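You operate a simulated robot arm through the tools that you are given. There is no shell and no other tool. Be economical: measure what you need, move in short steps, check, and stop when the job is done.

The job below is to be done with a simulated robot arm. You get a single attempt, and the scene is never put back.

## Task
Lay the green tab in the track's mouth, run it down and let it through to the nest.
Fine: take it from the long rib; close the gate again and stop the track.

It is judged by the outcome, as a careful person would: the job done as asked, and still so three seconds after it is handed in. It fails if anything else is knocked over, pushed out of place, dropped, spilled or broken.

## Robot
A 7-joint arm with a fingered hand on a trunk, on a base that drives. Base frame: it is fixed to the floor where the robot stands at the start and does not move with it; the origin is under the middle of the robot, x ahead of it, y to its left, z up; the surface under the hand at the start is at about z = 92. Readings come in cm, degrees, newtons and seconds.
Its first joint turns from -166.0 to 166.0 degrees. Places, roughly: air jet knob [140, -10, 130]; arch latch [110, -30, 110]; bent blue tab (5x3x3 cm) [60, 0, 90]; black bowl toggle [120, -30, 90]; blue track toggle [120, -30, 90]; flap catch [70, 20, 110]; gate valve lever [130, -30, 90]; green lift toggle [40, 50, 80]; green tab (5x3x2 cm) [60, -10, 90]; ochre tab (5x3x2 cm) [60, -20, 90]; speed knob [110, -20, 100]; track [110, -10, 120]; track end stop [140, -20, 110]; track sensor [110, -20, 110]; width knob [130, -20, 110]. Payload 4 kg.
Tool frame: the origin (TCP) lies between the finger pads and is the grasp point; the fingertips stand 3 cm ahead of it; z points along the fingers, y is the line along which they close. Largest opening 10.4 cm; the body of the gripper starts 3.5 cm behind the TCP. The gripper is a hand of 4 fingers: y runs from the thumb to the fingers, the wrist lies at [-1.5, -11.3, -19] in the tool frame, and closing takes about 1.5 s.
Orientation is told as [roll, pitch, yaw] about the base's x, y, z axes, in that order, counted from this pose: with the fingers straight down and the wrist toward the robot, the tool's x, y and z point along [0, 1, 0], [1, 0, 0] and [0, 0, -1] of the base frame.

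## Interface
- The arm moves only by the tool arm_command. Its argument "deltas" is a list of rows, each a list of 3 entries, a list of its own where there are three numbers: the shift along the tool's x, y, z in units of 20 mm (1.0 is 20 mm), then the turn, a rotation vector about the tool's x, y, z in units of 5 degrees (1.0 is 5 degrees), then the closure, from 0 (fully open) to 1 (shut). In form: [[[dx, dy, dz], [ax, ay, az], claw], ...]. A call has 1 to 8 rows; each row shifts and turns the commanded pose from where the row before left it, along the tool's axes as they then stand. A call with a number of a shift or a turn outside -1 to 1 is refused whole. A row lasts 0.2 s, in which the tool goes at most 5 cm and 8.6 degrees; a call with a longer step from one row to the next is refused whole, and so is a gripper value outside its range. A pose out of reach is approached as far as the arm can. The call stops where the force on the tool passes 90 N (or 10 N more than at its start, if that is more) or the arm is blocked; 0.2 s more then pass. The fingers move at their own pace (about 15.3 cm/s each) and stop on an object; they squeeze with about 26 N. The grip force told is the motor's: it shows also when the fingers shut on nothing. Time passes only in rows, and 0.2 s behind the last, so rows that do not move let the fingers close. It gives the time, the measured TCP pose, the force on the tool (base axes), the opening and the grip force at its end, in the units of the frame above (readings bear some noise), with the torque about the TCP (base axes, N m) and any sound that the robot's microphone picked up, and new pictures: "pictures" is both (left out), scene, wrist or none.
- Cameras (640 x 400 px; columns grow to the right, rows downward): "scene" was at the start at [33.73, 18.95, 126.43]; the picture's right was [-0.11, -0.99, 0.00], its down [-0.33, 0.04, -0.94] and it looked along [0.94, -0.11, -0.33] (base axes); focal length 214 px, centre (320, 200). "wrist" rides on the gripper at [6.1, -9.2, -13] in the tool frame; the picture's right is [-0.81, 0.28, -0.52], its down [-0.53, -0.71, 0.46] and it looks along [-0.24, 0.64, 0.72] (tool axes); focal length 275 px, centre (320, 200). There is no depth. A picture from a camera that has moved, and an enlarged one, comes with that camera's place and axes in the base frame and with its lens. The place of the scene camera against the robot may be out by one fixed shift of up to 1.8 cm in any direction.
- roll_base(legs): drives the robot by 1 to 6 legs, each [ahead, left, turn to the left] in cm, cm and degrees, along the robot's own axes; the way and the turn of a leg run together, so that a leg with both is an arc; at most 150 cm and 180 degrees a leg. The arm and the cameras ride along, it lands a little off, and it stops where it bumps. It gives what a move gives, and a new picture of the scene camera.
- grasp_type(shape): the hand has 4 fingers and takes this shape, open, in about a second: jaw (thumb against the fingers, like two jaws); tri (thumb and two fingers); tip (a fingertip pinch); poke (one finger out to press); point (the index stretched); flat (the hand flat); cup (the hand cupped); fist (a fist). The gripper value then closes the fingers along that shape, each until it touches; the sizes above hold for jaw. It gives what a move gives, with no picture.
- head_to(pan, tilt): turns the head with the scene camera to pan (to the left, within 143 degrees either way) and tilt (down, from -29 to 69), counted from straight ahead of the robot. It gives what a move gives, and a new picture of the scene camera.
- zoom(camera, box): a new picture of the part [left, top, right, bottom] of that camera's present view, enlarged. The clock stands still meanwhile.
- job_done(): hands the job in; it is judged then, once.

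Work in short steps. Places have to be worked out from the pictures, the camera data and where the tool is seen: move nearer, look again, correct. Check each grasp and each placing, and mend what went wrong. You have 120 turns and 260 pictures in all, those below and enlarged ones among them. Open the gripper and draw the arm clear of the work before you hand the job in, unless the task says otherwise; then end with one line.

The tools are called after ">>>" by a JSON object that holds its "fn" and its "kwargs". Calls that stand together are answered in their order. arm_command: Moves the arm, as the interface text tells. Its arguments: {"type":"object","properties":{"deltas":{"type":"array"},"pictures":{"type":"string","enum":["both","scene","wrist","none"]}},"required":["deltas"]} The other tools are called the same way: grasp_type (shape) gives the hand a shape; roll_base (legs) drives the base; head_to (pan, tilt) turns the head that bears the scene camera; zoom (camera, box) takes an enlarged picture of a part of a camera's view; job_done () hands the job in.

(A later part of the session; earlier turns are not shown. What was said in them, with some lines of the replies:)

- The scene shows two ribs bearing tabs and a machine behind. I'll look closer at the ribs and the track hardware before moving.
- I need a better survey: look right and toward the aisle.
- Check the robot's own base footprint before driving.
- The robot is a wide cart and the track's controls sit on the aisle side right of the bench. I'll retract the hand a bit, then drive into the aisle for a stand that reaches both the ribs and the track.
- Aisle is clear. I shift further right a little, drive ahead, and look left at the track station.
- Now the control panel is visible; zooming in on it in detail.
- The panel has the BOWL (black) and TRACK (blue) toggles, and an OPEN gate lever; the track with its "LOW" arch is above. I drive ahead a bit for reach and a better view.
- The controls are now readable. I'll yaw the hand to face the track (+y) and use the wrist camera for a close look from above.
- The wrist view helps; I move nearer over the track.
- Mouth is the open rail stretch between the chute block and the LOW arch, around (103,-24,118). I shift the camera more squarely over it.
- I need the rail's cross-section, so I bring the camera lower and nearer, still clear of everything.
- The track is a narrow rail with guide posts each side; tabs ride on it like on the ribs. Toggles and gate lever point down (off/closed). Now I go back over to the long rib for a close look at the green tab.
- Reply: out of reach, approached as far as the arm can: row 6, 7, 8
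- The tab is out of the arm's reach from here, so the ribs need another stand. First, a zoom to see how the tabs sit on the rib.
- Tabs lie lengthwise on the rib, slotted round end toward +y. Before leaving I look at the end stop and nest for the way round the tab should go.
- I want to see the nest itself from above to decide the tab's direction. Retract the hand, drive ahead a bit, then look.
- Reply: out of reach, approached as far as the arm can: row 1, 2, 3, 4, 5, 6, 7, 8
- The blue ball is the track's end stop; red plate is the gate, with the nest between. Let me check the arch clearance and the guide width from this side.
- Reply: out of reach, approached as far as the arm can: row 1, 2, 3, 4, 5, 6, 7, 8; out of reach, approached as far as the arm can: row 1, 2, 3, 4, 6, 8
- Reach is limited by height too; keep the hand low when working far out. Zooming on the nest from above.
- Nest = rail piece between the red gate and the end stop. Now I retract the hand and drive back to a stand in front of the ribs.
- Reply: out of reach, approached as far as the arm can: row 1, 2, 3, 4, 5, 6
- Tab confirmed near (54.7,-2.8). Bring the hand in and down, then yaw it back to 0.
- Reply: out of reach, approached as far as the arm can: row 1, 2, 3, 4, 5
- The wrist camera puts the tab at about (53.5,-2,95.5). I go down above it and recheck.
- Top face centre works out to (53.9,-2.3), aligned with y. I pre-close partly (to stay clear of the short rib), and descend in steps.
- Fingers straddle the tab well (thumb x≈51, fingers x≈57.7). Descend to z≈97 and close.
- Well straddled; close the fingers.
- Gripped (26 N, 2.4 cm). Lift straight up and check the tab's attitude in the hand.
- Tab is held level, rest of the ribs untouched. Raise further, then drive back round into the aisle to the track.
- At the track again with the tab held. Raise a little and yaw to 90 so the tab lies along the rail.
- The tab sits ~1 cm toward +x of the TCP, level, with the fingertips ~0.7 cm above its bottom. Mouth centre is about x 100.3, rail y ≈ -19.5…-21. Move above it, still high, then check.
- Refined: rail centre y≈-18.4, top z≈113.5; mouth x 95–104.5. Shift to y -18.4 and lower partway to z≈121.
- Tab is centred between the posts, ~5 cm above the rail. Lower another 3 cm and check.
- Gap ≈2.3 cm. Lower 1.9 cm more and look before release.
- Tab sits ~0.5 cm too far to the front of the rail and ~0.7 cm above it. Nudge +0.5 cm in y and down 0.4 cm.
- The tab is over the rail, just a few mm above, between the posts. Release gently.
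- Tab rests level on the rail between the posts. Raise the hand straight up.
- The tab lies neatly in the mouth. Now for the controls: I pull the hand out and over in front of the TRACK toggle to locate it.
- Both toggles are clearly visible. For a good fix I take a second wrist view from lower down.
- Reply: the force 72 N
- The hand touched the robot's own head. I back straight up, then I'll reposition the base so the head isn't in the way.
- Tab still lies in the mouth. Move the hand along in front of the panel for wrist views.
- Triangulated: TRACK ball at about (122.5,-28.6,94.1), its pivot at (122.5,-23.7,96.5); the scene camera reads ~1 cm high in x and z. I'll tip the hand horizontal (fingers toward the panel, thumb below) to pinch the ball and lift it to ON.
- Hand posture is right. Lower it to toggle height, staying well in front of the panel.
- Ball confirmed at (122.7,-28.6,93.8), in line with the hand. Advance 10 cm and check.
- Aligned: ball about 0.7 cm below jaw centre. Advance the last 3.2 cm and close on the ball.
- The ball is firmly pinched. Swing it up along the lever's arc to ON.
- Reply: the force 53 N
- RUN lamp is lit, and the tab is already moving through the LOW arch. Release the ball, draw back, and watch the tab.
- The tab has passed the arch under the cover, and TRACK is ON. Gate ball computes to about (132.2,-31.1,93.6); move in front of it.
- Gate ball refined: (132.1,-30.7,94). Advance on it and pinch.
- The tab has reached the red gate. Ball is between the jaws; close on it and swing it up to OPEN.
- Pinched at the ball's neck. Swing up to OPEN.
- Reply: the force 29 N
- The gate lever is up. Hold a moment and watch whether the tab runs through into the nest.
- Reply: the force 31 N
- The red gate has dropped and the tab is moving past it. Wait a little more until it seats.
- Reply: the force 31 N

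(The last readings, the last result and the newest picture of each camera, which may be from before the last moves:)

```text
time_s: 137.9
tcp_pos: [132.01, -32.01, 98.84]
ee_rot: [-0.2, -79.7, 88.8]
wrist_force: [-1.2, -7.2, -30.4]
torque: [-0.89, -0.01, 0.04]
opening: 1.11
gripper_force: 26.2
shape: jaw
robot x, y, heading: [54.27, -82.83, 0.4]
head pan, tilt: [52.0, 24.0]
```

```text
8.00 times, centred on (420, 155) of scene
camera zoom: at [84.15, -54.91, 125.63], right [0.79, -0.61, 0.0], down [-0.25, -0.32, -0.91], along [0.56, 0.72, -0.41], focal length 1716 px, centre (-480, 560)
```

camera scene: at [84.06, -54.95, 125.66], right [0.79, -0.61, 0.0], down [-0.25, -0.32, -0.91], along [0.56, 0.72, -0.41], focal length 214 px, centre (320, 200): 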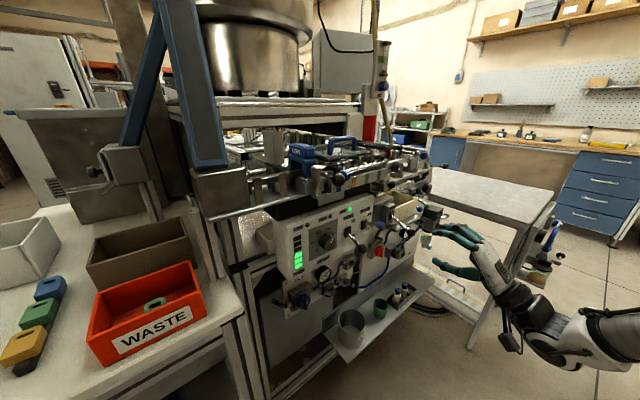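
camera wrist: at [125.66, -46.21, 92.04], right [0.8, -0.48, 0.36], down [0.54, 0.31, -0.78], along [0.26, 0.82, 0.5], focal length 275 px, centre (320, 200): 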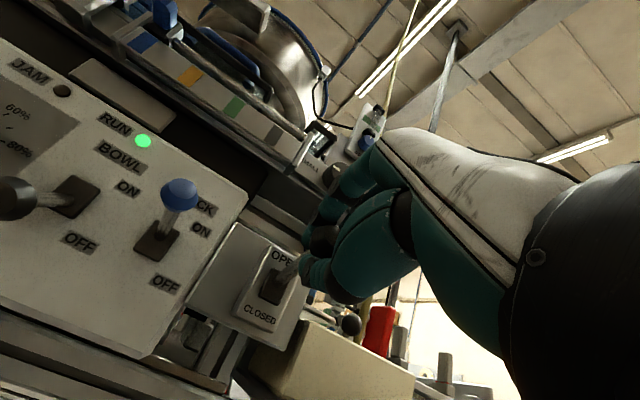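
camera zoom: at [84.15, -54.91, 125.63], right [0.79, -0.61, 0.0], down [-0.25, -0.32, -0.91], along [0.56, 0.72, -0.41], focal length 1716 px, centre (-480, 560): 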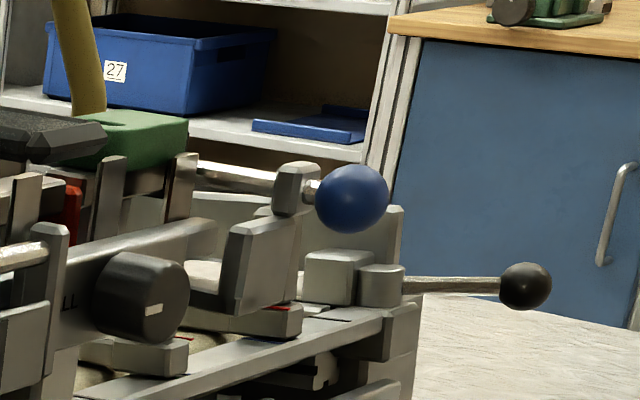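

The tab has stopped beyond the gate. I want to verify from above that it's clear of the gate before closing; release the lever and draw back.

>>> {"fn": "arm_command", "kwargs": {"deltas": [[[0, -0.2, 0], [0, 0, 0], 0.6], [[0, 0, 0], [0, 0, 0], 0.4], [[0, -0.05, -1], [0, 0, 0], 0.4], [[0, -0.1, -1], [0, 0, 0], 0.4], [[0, -0.17, -1], [0, 0, 0], 0.4], [[0, -0.17, -1], [0, 0, 0], 0.4], [[0, -0.17, -1], [0, 0, 0], 0.4], [[0, -0.17, -1], [0, 0, 0], 0.4]], "pictures": "both"}}

>>> {"fn": "zoom", "kwargs": {"camera": "scene", "box": [330, 130, 460, 240]}}

>>> {"fn": "arm_command", "kwargs": {"deltas": [[[0, 1, -0.17], [1, 0, 0], 0.4], [[0, 1, -0.26], [1, 0, 0], 0.4], [[0, 1, -0.34], [1, 0, 0], 0.4], [[0, 1, -0.42], [1, 0, 0], 0.4], [[0, 1, -0.5], [1, 0, 0], 0.4], [[0, 1, -0.7], [1, 0, 0], 0.4], [[0, 0.8, -0.8], [1, 0, 0], 0.4], [[0, 0.8, -1], [1, 0, 0], 0.4]], "pictures": "none"}}

```text
time_s: 139.7
tcp_pos: [132.11, -43.99, 99.31]
ee_rot: [-0.4, -79.8, 89.2]
wrist_force: [0.8, -0.6, -0.2]
torque: [0.01, 0.02, -0.01]
opening: 6.21
gripper_force: 0.1
shape: jaw
robot x, y, heading: [54.15, -82.72, 0.4]
head pan, tilt: [52.0, 24.0]
camera scene: at [84.05, -54.93, 125.66], right [0.79, -0.61, 0.0], down [-0.25, -0.32, -0.91], along [0.56, 0.72, -0.41], focal length 214 px, centre (320, 200)
camera wrist: at [125.6, -58.15, 92.6], right [0.8, -0.48, 0.36], down [0.54, 0.31, -0.78], along [0.26, 0.82, 0.51], focal length 275 px, centre (320, 200)
```

scene: 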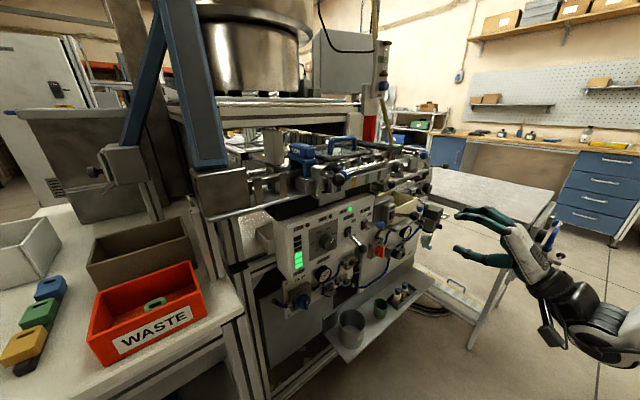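
wrist: 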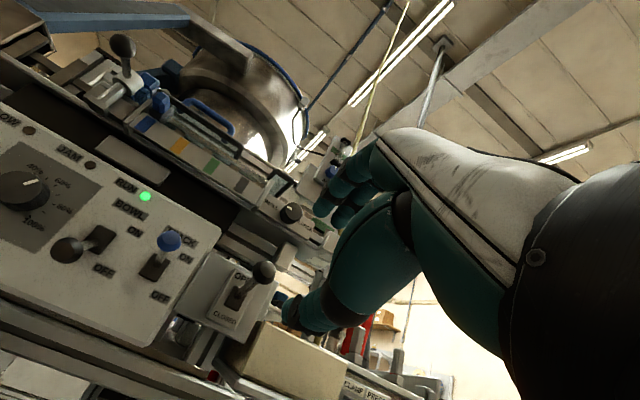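

```text
3.64 times, centred on (395, 185) of scene
camera zoom: at [84.05, -54.93, 125.66], right [0.79, -0.61, 0.0], down [-0.25, -0.32, -0.91], along [0.56, 0.72, -0.41], focal length 780 px, centre (47, 254)
```

zoom: 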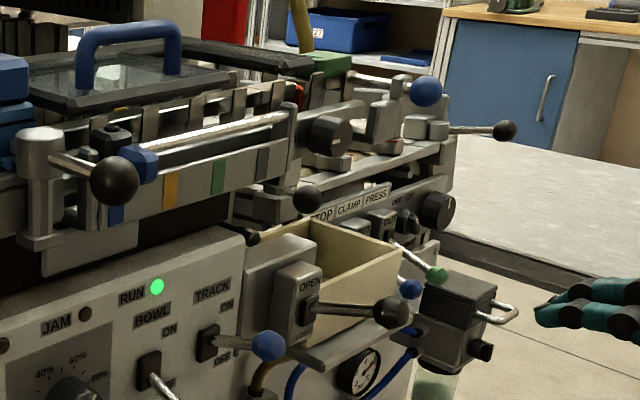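

```text
time_s: 141.5
tcp_pos: [132.02, -44.31, 116.89]
ee_rot: [-0.2, -39.7, 88.7]
wrist_force: [1.2, -0.1, 0.2]
torque: [0.0, 0.01, 0.03]
opening: 6.23
gripper_force: 0.1
shape: jaw
robot x, y, heading: [53.98, -82.36, 0.1]
head pan, tilt: [52.0, 24.0]
```

>>> {"fn": "arm_command", "kwargs": {"deltas": [[[0, 0.6, -0.8], [1, 0, 0], 0.4], [[0, 0.55, -0.85], [1, 0, 0], 0.4], [[0, 0.5, -0.9], [1, 0, 0], 0.4], [[0, 0.4, -0.9], [1, 0, 0], 0.4], [[0, 0.3, -0.9], [1, 0, 0], 0.4], [[0, 0.2, -0.9], [1, 0, 0], 0.4], [[0, 0, 0], [0, 0, 0], 0.4]], "pictures": "wrist"}}

>>> {"fn": "zoom", "kwargs": {"camera": "wrist", "box": [140, 90, 360, 270]}}

```text
time_s: 143.1
tcp_pos: [131.77, -44.5, 128.72]
ee_rot: [-0.1, -9.8, 88.7]
wrist_force: [0.6, -0.2, 0.0]
torque: [0.04, -0.03, 0.0]
opening: 6.22
gripper_force: 0.0
shape: jaw
robot x, y, heading: [53.85, -82.24, 0.3]
head pan, tilt: [52.0, 24.0]
camera wrist: at [125.41, -55.43, 140.01], right [0.81, 0.17, 0.56], down [0.52, -0.64, -0.57], along [0.26, 0.75, -0.6], focal length 275 px, centre (320, 200)
```

wrist: 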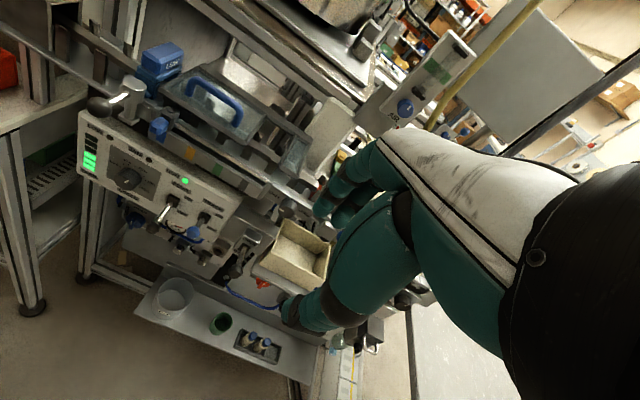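

```text
2.22 times, centred on (250, 180) of wrist
camera zoom: at [125.41, -55.43, 140.01], right [0.81, 0.17, 0.56], down [0.52, -0.64, -0.57], along [0.26, 0.75, -0.6], focal length 612 px, centre (476, 244)
```

zoom: 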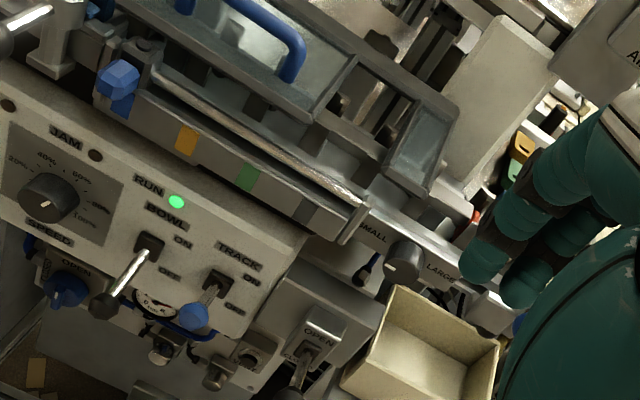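

The fingers hide the nest; yaw the hand 25° toward +x and shift a bit to see it.

>>> {"fn": "arm_command", "kwargs": {"deltas": [[[-1, 0, 0], [0, 0, 1], 0.4], [[-1, 0, 0], [0, 0, 1], 0.4], [[-1, 0, 0], [0, 0, 1], 0.4], [[0, 0, 0], [0, 0, 1], 0.4], [[0, 0, 0], [0, 0, 1], 0.4]], "pictures": "wrist"}}

>>> {"fn": "zoom", "kwargs": {"camera": "wrist", "box": [170, 80, 350, 230]}}

```text
time_s: 144.3
tcp_pos: [137.74, -45.07, 128.91]
ee_rot: [4.1, -8.9, 63.4]
wrist_force: [0.1, 0.1, -0.3]
torque: [-0.04, 0.01, -0.01]
opening: 6.22
gripper_force: 0.1
shape: jaw
robot x, y, heading: [53.83, -82.51, 0.0]
head pan, tilt: [52.0, 24.0]
camera wrist: at [128.19, -52.72, 140.67], right [0.85, -0.2, 0.49], down [0.16, -0.79, -0.6], along [0.51, 0.59, -0.63], focal length 275 px, centre (320, 200)
```

wrist: 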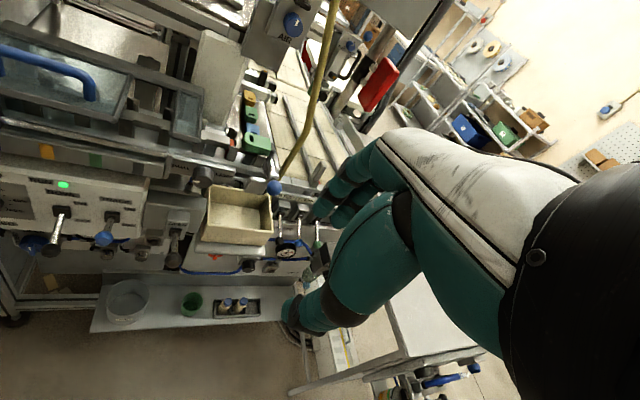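

```text
2.67 times, centred on (260, 155) of wrist
camera zoom: at [128.19, -52.72, 140.67], right [0.85, -0.2, 0.49], down [0.16, -0.79, -0.6], along [0.51, 0.59, -0.63], focal length 734 px, centre (480, 320)
```

zoom: 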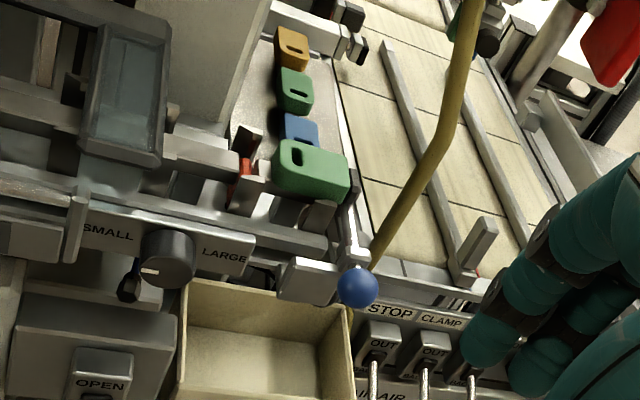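

The tab lies in the nest against the end stop, clear of the red gate. Now return to the gate lever to close it: undo the yaw and tip the hand horizontal again.

>>> {"fn": "arm_command", "kwargs": {"deltas": [[[0, 0, 0], [0, 0, -1], 0.4], [[0, 0, 0], [0, 0, -1], 0.4], [[1, 0, 0], [0, 0, -1], 0.4], [[1, 0, 0], [0, 0, -1], 0.4], [[0.9, 0, 0], [0, 0, -1], 0.4]], "pictures": "none"}}

>>> {"fn": "arm_command", "kwargs": {"deltas": [[[0, -0.2, 0.9], [-1, 0, 0], 0.4], [[0, -0.3, 0.9], [-1, 0, 0], 0.4], [[0, -0.4, 0.9], [-1, 0, 0], 0.4], [[0, -0.5, 0.9], [-1, 0, 0], 0.4], [[0, -0.55, 0.85], [-1, 0, 0], 0.4], [[0, -0.6, 0.8], [-1, 0, 0], 0.4], [[0, -0.8, 1], [-1, 0, 0], 0.4], [[0, -0.8, 0.8], [-1, 0, 0], 0.4]], "pictures": "none"}}

>>> {"fn": "arm_command", "kwargs": {"deltas": [[[0, -1, 0.7], [-1, 0, 0], 0.4], [[0, -1, 0.5], [-1, 0, 0], 0.4], [[0, -1, 0.42], [-1, 0, 0], 0.4], [[0, -1, 0.34], [-1, 0, 0], 0.4], [[0, -1, 0.26], [-1, 0, 0], 0.4], [[0, -1, 0.17], [-1, 0, 0], 0.4], [[0, 0, 0], [0, 0, 0], 0.4]], "pictures": "both"}}

>>> {"fn": "zoom", "kwargs": {"camera": "wrist", "box": [160, 150, 360, 350]}}

```text
time_s: 145.5
tcp_pos: [132.17, -43.89, 128.9]
ee_rot: [-0.1, -9.8, 88.8]
wrist_force: [0.3, -0.4, 1.1]
torque: [0.02, 0.03, 0.01]
opening: 6.21
gripper_force: 0.1
shape: jaw
robot x, y, heading: [54.5, -82.26, 0.3]
head pan, tilt: [52.0, 24.0]
```

```text
time_s: 147.3
tcp_pos: [131.98, -44.49, 112.34]
ee_rot: [-0.4, -49.9, 89.1]
wrist_force: [-1.5, 0.1, 0.4]
torque: [-0.07, 0.0, -0.05]
opening: 6.22
gripper_force: 0.1
shape: jaw
robot x, y, heading: [54.1, -82.41, 0.6]
head pan, tilt: [52.0, 24.0]
```

```text
time_s: 148.9
tcp_pos: [132.2, -46.09, 99.2]
ee_rot: [-0.6, -79.9, 89.2]
wrist_force: [-0.2, -0.2, -0.1]
torque: [-0.03, 0.0, -0.04]
opening: 6.24
gripper_force: 0.0
shape: jaw
robot x, y, heading: [54.09, -82.21, 0.3]
head pan, tilt: [52.0, 24.0]
camera scene: at [84.06, -54.95, 125.66], right [0.79, -0.61, 0.0], down [-0.25, -0.32, -0.91], along [0.56, 0.72, -0.41], focal length 214 px, centre (320, 200)
camera wrist: at [125.77, -60.27, 92.48], right [0.8, -0.48, 0.36], down [0.54, 0.31, -0.78], along [0.26, 0.82, 0.51], focal length 275 px, centre (320, 200)
```

scene: 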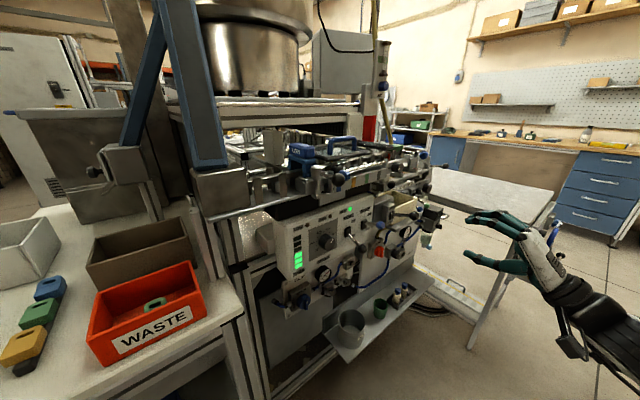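
wrist: 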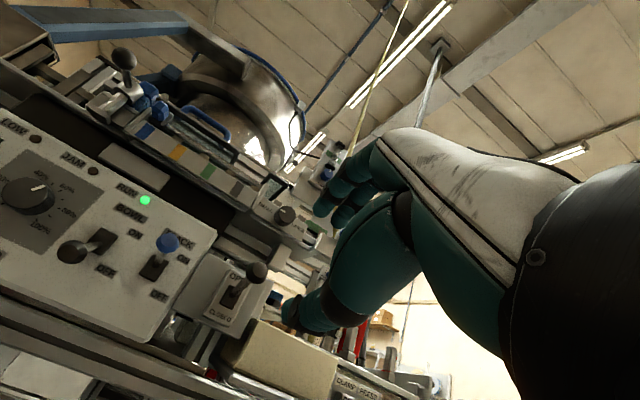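

```text
2.00 times, centred on (260, 250) of wrist
camera zoom: at [125.77, -60.27, 92.48], right [0.8, -0.48, 0.36], down [0.54, 0.31, -0.78], along [0.26, 0.82, 0.51], focal length 551 px, centre (440, 100)
```

zoom: 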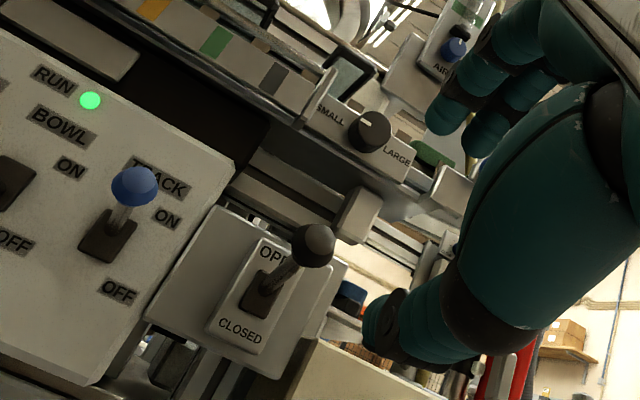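

Gate ball in OPEN is at (132.1,-31,98.9). Advance and pinch it.

>>> {"fn": "arm_command", "kwargs": {"deltas": [[[0, 0.17, 1], [0, 0, 0], 0.4], [[0, 0.17, 1], [0, 0, 0], 0.4], [[0, 0.17, 1], [0, 0, 0], 0.4], [[0, 0.17, 1], [0, 0, 0], 0.4], [[0, 0.17, 1], [0, 0, 0], 0.4], [[0, 0.15, 1], [0, 0, 0], 0.4], [[0, 0.1, 0.95], [0, 0, 0], 0.4], [[0, 0, 0], [0, 0, 0], 0.4]], "pictures": "none"}}

>>> {"fn": "arm_command", "kwargs": {"deltas": [[[0, 0, 0], [0, 0, 0], 0.6], [[0, 0, 0], [0, 0, 0], 0.75], [[0, 0, 0], [0, 0, 0], 0.9], [[0, 0, 0], [0, 0, 0], 0.95], [[0, 0, 0], [0, 0, 0], 0.95]], "pictures": "wrist"}}

>>> {"fn": "zoom", "kwargs": {"camera": "wrist", "box": [200, 150, 360, 310]}}

```text
time_s: 150.7
tcp_pos: [132.43, -32.14, 99.17]
ee_rot: [-0.4, -79.8, 89.2]
wrist_force: [-0.7, -0.1, 1.5]
torque: [-0.02, -0.01, 0.02]
opening: 6.24
gripper_force: 0.2
shape: jaw
robot x, y, heading: [54.27, -82.76, 0.5]
head pan, tilt: [52.0, 24.0]
```

```text
time_s: 151.9
tcp_pos: [132.44, -32.14, 99.12]
ee_rot: [-0.4, -79.7, 89.2]
wrist_force: [0.1, -2.6, -4.8]
torque: [-0.11, -0.03, 0.03]
opening: 0.61
gripper_force: 0.1
shape: jaw
robot x, y, heading: [54.32, -82.09, 0.5]
head pan, tilt: [52.0, 24.0]
camera wrist: at [126.02, -46.41, 92.38], right [0.8, -0.48, 0.36], down [0.54, 0.31, -0.78], along [0.26, 0.82, 0.51], focal length 275 px, centre (320, 200)
```

wrist: 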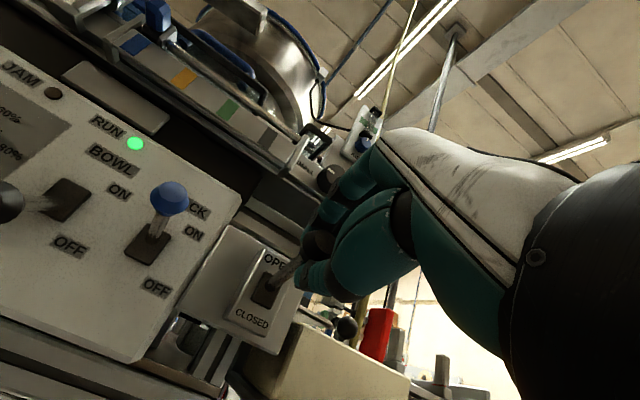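

```text
2.50 times, centred on (280, 230) of wrist
camera zoom: at [126.02, -46.41, 92.38], right [0.8, -0.48, 0.36], down [0.54, 0.31, -0.78], along [0.26, 0.82, 0.51], focal length 688 px, centre (420, 125)
```

zoom: 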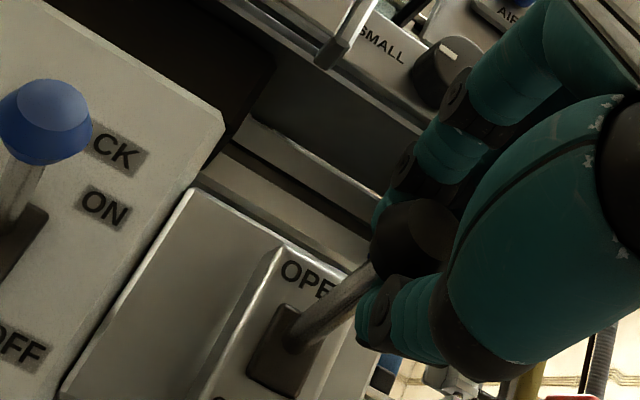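

Ball is caught between fingers and thumb. Swing it down along its arc to CLOSED.

>>> {"fn": "arm_command", "kwargs": {"deltas": [[[0, -0.665, -0.04], [0, 0, 0], 1], [[0, -0.65, 0.06], [0, 0, 0], 1], [[0, -0.63, 0.16], [0, 0, 0], 1], [[0, -0.62, 0.23], [0, 0, 0], 1], [[0, -0.2, 0.03], [0, 0, 0], 1], [[0, 0, 0], [0, 0, 0], 1]], "pictures": "wrist"}}

>>> {"fn": "zoom", "kwargs": {"camera": "wrist", "box": [200, 150, 360, 310]}}

>>> {"fn": "zoom", "kwargs": {"camera": "scene", "box": [340, 130, 440, 230]}}

```text
time_s: 153.3
tcp_pos: [132.45, -32.19, 93.67]
ee_rot: [-0.8, -79.8, 89.5]
wrist_force: [-4.3, -11.5, 16.4]
torque: [1.75, 0.01, 0.49]
opening: 0.11
gripper_force: 26.3
shape: jaw
robot x, y, heading: [53.93, -82.2, 0.4]
head pan, tilt: [52.0, 24.0]
camera wrist: at [126.01, -46.48, 86.89], right [0.8, -0.48, 0.36], down [0.54, 0.31, -0.78], along [0.26, 0.82, 0.51], focal length 275 px, centre (320, 200)
```

wrist: 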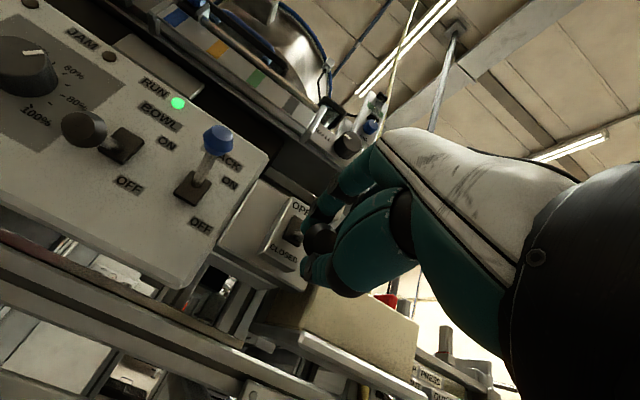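

```text
2.50 times, centred on (280, 230) of wrist
camera zoom: at [126.01, -46.48, 86.89], right [0.8, -0.48, 0.36], down [0.54, 0.31, -0.78], along [0.26, 0.82, 0.51], focal length 688 px, centre (420, 125)
```

zoom: 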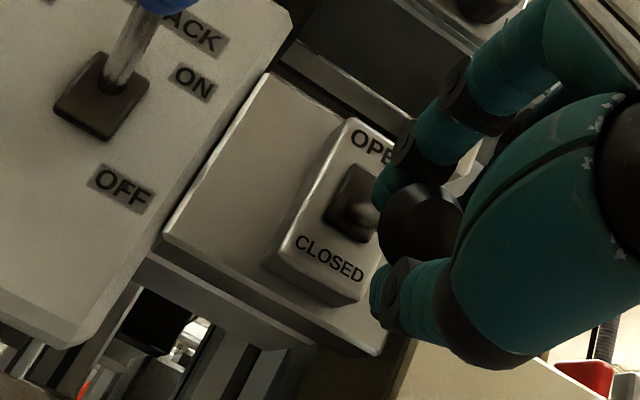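

```text
4.00 times, centred on (390, 180) of scene
camera zoom: at [83.99, -55.05, 125.7], right [0.79, -0.61, 0.0], down [-0.25, -0.32, -0.91], along [0.56, 0.72, -0.41], focal length 858 px, centre (40, 280)
```

zoom: 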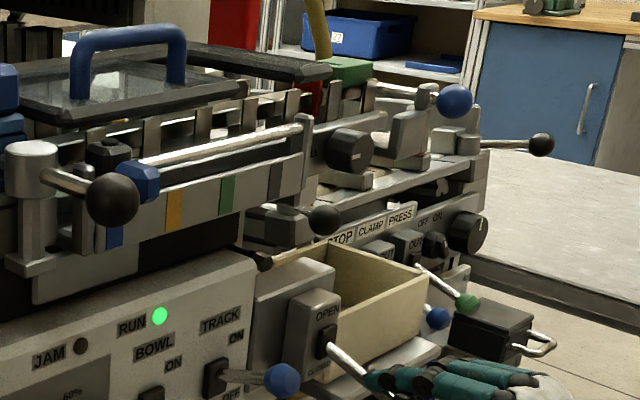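

Lever is down and the red gate is up again. Release, draw back and move across to the TRACK toggle.

>>> {"fn": "arm_command", "kwargs": {"deltas": [[[0, 0, 0], [0, 0, 0], 0.6], [[0, 0.1, 0], [0, 0, 0], 0.4], [[0, -0.1, -1], [0, 0, 0], 0.4], [[0, -0.17, -1], [0, 0, 0], 0.4], [[0, -0.17, -1], [0, 0, 0], 0.4], [[0, -0.17, -1], [0, 0, 0], 0.4], [[1, 0.8, -0.5], [0, 0, 0], 0.4], [[1, 0.8, -0.14], [0, 0, 0], 0.4]], "pictures": "none"}}

>>> {"fn": "arm_command", "kwargs": {"deltas": [[[1, 0.4, 0], [0, 0, 0], 0.4], [[1, 0, 0], [0, 0, 0], 0.4], [[0.8, 0, 0], [0, 0, 0], 0.4], [[0, 0, 0], [0, 0, 0], 0.4]], "pictures": "both"}}

>>> {"fn": "zoom", "kwargs": {"camera": "wrist", "box": [160, 150, 360, 350]}}

>>> {"fn": "zoom", "kwargs": {"camera": "scene", "box": [330, 130, 460, 260]}}

```text
time_s: 155.1
tcp_pos: [128.33, -40.88, 97.29]
ee_rot: [-0.4, -79.8, 89.1]
wrist_force: [0.3, -0.1, 0.3]
torque: [0.0, -0.03, -0.02]
opening: 6.26
gripper_force: 0.1
shape: jaw
robot x, y, heading: [53.83, -82.56, 0.1]
head pan, tilt: [52.0, 24.0]
```

```text
time_s: 156.1
tcp_pos: [122.76, -40.65, 97.93]
ee_rot: [-0.8, -79.8, 89.8]
wrist_force: [-0.4, -0.4, -0.6]
torque: [-0.01, -0.03, 0.02]
opening: 6.2
gripper_force: 0.1
shape: jaw
robot x, y, heading: [53.91, -82.4, 0.4]
head pan, tilt: [52.0, 24.0]
camera scene: at [84.06, -54.95, 125.66], right [0.79, -0.61, 0.0], down [-0.25, -0.32, -0.91], along [0.56, 0.72, -0.41], focal length 214 px, centre (320, 200)
camera wrist: at [116.41, -54.9, 91.25], right [0.8, -0.47, 0.36], down [0.54, 0.31, -0.78], along [0.26, 0.82, 0.51], focal length 275 px, centre (320, 200)
```

scene: 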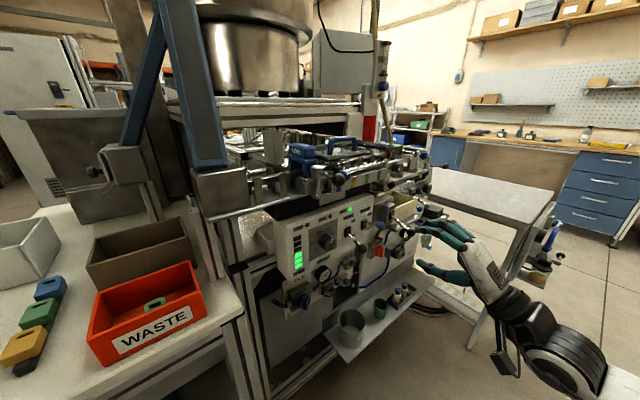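
wrist: 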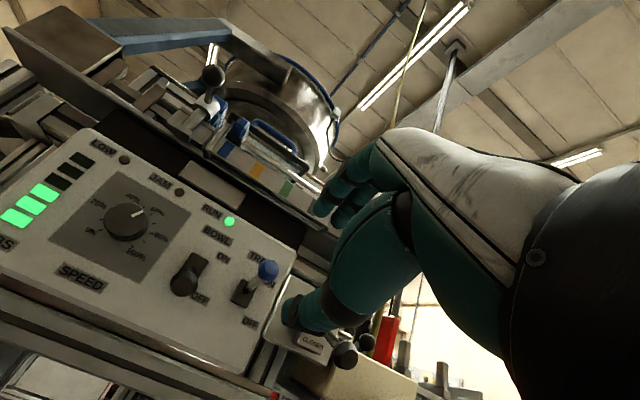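

```text
2.00 times, centred on (260, 250) of wrist
camera zoom: at [116.41, -54.9, 91.25], right [0.8, -0.47, 0.36], down [0.54, 0.31, -0.78], along [0.26, 0.82, 0.51], focal length 551 px, centre (440, 100)
```

zoom: 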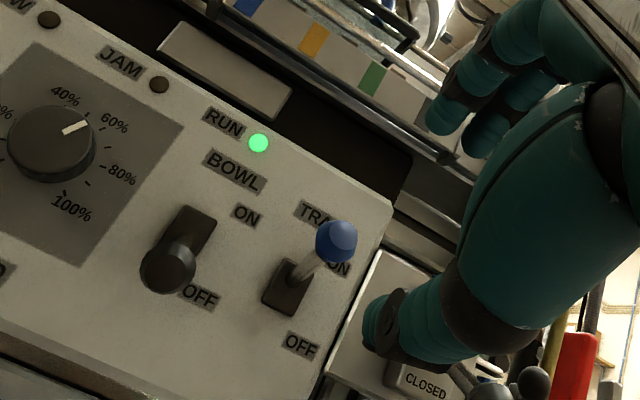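

```text
3.08 times, centred on (395, 195) of scene
camera zoom: at [84.06, -54.95, 125.66], right [0.79, -0.61, 0.0], down [-0.25, -0.32, -0.91], along [0.56, 0.72, -0.41], focal length 660 px, centre (89, 215)
```

zoom: 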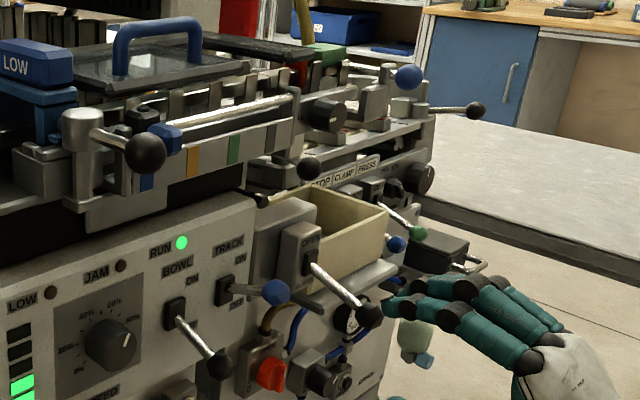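

TRACK ball (ON) is at (123,-28.6,97.7). Advance, pinch, and check.

>>> {"fn": "arm_command", "kwargs": {"deltas": [[[-0.1, 0.17, 1], [0, 0, 0], 0.4], [[0, 0.17, 1], [0, 0, 0], 0.4], [[0, 0.17, 1], [0, 0, 0], 0.4], [[0, 0.17, 1], [0, 0, 0], 0.4], [[0, 0.15, 1], [0, 0, 0], 0.4], [[0, 0.02, 0.25], [0, 0, 0], 0.4], [[0, 0, 0], [0, 0, 0], 0.6], [[0, 0, 0], [0, 0, 0], 0.8]], "pictures": "none"}}

>>> {"fn": "arm_command", "kwargs": {"deltas": [[[0, 0, 0], [0, 0, 0], 1], [[0, 0, 0], [0, 0, 0], 1], [[0, 0, 0], [0, 0, 0], 1]], "pictures": "wrist"}}

>>> {"fn": "zoom", "kwargs": {"camera": "wrist", "box": [200, 150, 360, 310]}}

```text
time_s: 157.9
tcp_pos: [123.33, -30.05, 97.94]
ee_rot: [-0.8, -79.9, 90.0]
wrist_force: [-0.8, -0.4, -0.5]
torque: [0.02, -0.02, 0.02]
opening: 2.12
gripper_force: 0.0
shape: jaw
robot x, y, heading: [53.95, -82.23, 0.6]
head pan, tilt: [52.0, 24.0]
```

```text
time_s: 158.7
tcp_pos: [123.28, -30.0, 97.83]
ee_rot: [-0.8, -79.6, 89.7]
wrist_force: [2.8, 5.9, -4.0]
torque: [-0.05, -0.01, -0.04]
opening: 1.16
gripper_force: 26.5
shape: jaw
robot x, y, heading: [54.34, -82.2, 0.6]
head pan, tilt: [52.0, 24.0]
camera wrist: at [116.88, -44.26, 91.11], right [0.8, -0.47, 0.37], down [0.54, 0.31, -0.78], along [0.26, 0.82, 0.51], focal length 275 px, centre (320, 200)
```

wrist: 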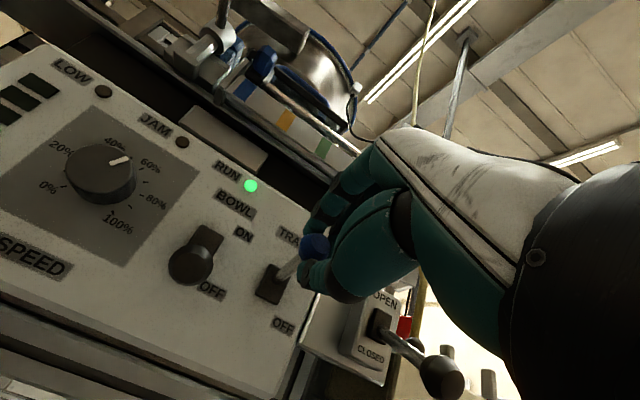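

```text
2.50 times, centred on (280, 230) of wrist
camera zoom: at [116.88, -44.26, 91.11], right [0.8, -0.47, 0.37], down [0.54, 0.31, -0.78], along [0.26, 0.82, 0.51], focal length 688 px, centre (420, 125)
```

zoom: 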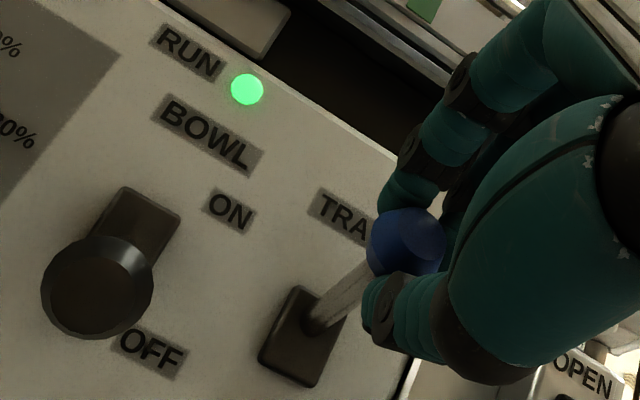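

Pinched. Swing it down to OFF.

>>> {"fn": "arm_command", "kwargs": {"deltas": [[[0, -0.61, -0.02], [0, 0, 0], 1], [[0, -0.6, 0.05], [0, 0, 0], 1], [[0, -0.58, 0.15], [0, 0, 0], 1], [[0, -0.525, 0.19], [0, 0, 0], 1], [[0, -0.2, 0.03], [0, 0, 0], 1], [[0, 0, 0], [0, 0, 0], 1]], "pictures": "wrist"}}

>>> {"fn": "zoom", "kwargs": {"camera": "wrist", "box": [180, 130, 340, 290]}}

```text
time_s: 160.1
tcp_pos: [123.47, -30.0, 92.83]
ee_rot: [-1.0, -79.8, 90.0]
wrist_force: [-1.8, 6.6, 10.2]
torque: [0.38, -0.01, 0.1]
opening: 1.01
gripper_force: 26.0
shape: jaw
out of reach, approached as far as the arm can: row 4
robot x, y, heading: [54.13, -82.14, 0.4]
head pan, tilt: [52.0, 24.0]
camera wrist: at [117.17, -44.41, 86.05], right [0.8, -0.47, 0.36], down [0.54, 0.31, -0.78], along [0.25, 0.82, 0.51], focal length 275 px, centre (320, 200)
```

wrist: 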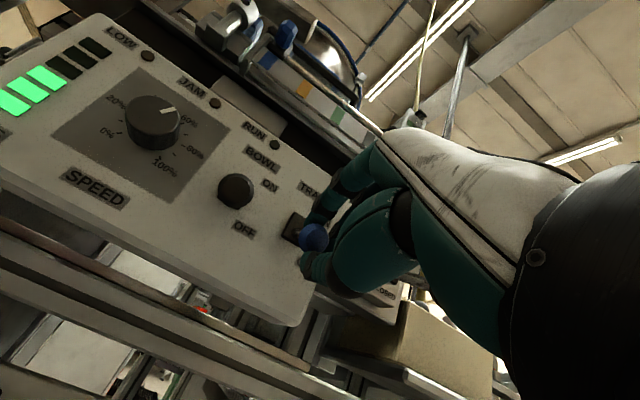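

```text
2.50 times, centred on (260, 210) of wrist
camera zoom: at [117.17, -44.41, 86.05], right [0.8, -0.47, 0.36], down [0.54, 0.31, -0.78], along [0.25, 0.82, 0.51], focal length 688 px, centre (470, 175)
```

zoom: 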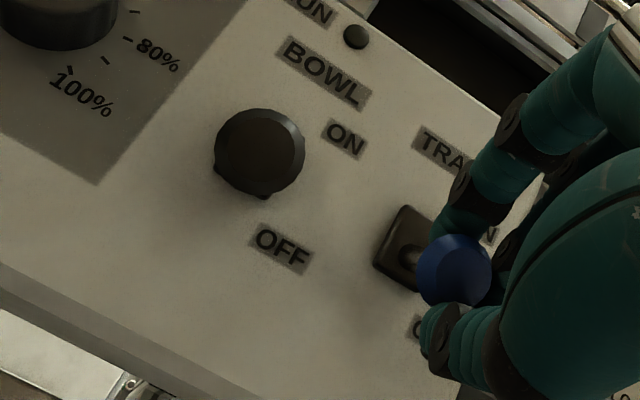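

RUN lamp is out, so the track is stopped. Release and draw the hand straight back, then check everything.

>>> {"fn": "arm_command", "kwargs": {"deltas": [[[0, 0.05, 0], [0, 0, 0], 0.6], [[0, 0.05, 0], [0, 0, 0], 0.4], [[0, -0.1, -1], [0, 0, 0], 0.4], [[0, -0.17, -1], [0, 0, 0], 0.4], [[0, -0.17, -1], [0, 0, 0], 0.4], [[0, -0.17, -1], [0, 0, 0], 0.2], [[0, -0.17, -1], [0, 0, 0], 0], [[0, -0.17, -1], [0, 0, 0], 0]], "pictures": "both"}}

>>> {"fn": "zoom", "kwargs": {"camera": "scene", "box": [320, 130, 460, 260]}}

>>> {"fn": "zoom", "kwargs": {"camera": "scene", "box": [390, 130, 450, 180]}}

>>> {"fn": "zoom", "kwargs": {"camera": "wrist", "box": [60, 130, 360, 350]}}

```text
time_s: 161.9
tcp_pos: [123.2, -42.07, 93.14]
ee_rot: [-0.5, -79.8, 89.6]
wrist_force: [-1.5, 0.0, -0.5]
torque: [0.04, 0.01, 0.0]
opening: 10.41
gripper_force: 0.1
shape: jaw
robot x, y, heading: [53.97, -82.52, 0.2]
head pan, tilt: [52.0, 24.0]
camera scene: at [84.04, -54.93, 125.66], right [0.79, -0.61, 0.0], down [-0.25, -0.32, -0.91], along [0.56, 0.72, -0.41], focal length 214 px, centre (320, 200)
camera wrist: at [116.78, -56.31, 86.32], right [0.8, -0.48, 0.36], down [0.54, 0.31, -0.78], along [0.26, 0.82, 0.51], focal length 275 px, centre (320, 200)
```

scene: 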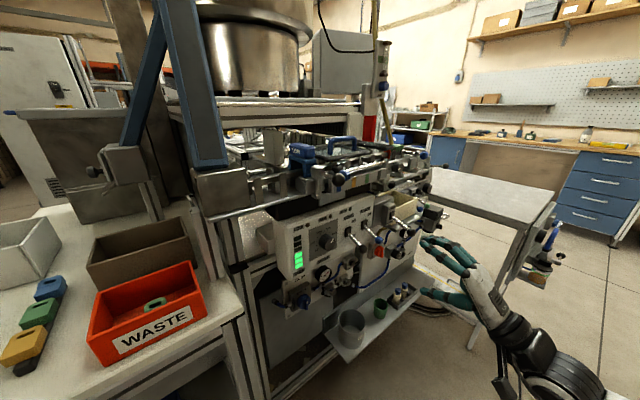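
wrist: 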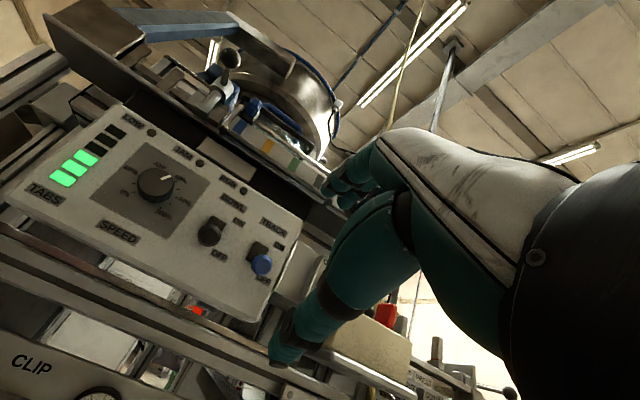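

```text
3.08 times, centred on (390, 195) of scene
camera zoom: at [84.04, -54.93, 125.66], right [0.79, -0.61, 0.0], down [-0.25, -0.32, -0.91], along [0.56, 0.72, -0.41], focal length 660 px, centre (105, 215)
```

zoom: 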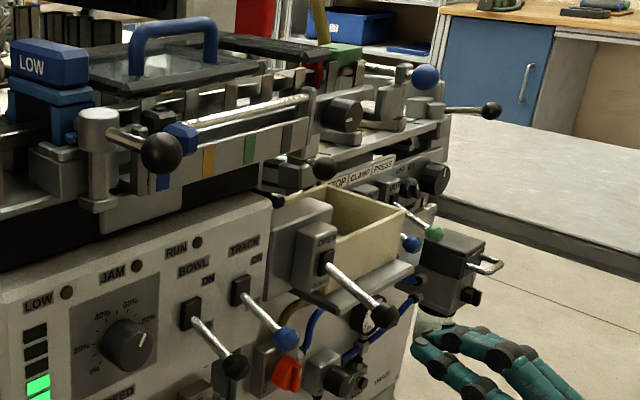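

```text
8.00 times, centred on (420, 155) of scene
camera zoom: at [84.04, -54.93, 125.66], right [0.79, -0.61, 0.0], down [-0.25, -0.32, -0.91], along [0.56, 0.72, -0.41], focal length 1716 px, centre (-480, 560)
```

zoom: 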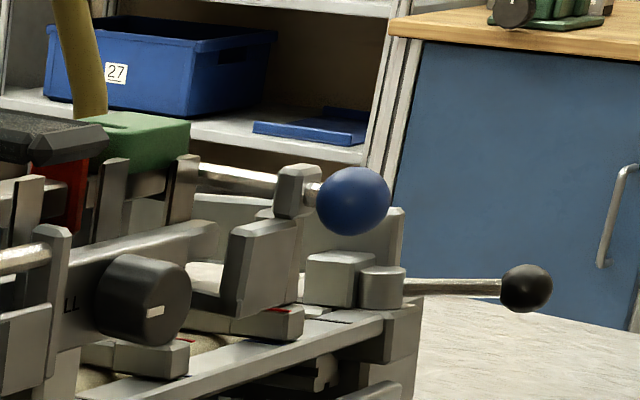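

```text
1.82 times, centred on (210, 240) of wrist
camera zoom: at [116.78, -56.31, 86.32], right [0.8, -0.48, 0.36], down [0.54, 0.31, -0.78], along [0.26, 0.82, 0.51], focal length 500 px, centre (520, 127)
```

zoom: 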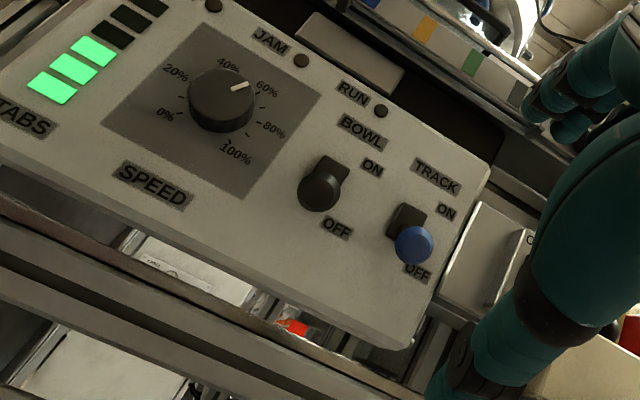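

Tab in the nest, red gate up, gate lever CLOSED, TRACK OFF with RUN lamp out, nothing else disturbed. Draw the open hand further clear.

>>> {"fn": "arm_command", "kwargs": {"deltas": [[[0, -0.17, -1], [0, 0, 0], 0], [[0, -0.17, -1], [0, 0, 0], 0], [[0, -0.17, -1], [0, 0, 0], 0], [[0, -0.17, -1], [0, 0, 0], 0], [[0, -0.17, -1], [0, 0, 0], 0]], "pictures": "scene"}}

```text
time_s: 163.1
tcp_pos: [123.04, -52.53, 93.09]
ee_rot: [-0.5, -79.9, 89.3]
wrist_force: [-0.4, 0.3, 1.1]
torque: [0.01, -0.01, -0.01]
opening: 10.39
gripper_force: 0.1
shape: jaw
robot x, y, heading: [54.4, -82.15, 0.4]
head pan, tilt: [52.0, 24.0]
camera scene: at [84.05, -54.94, 125.66], right [0.79, -0.61, 0.0], down [-0.25, -0.32, -0.91], along [0.56, 0.72, -0.41], focal length 214 px, centre (320, 200)
```

scene: 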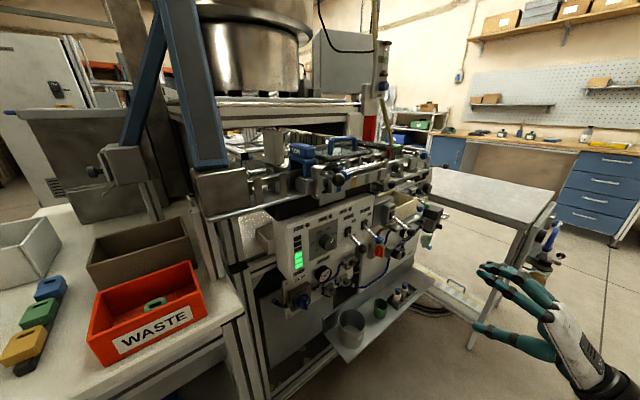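

All is in its final state; handing in.

>>> {"fn": "job_done", "kwargs": {}}

```text
The job is handed in.
```

The green tab from the long rib has run down the track and is in the nest; the gate is closed again, the track is off, and the open hand is drawn clear.
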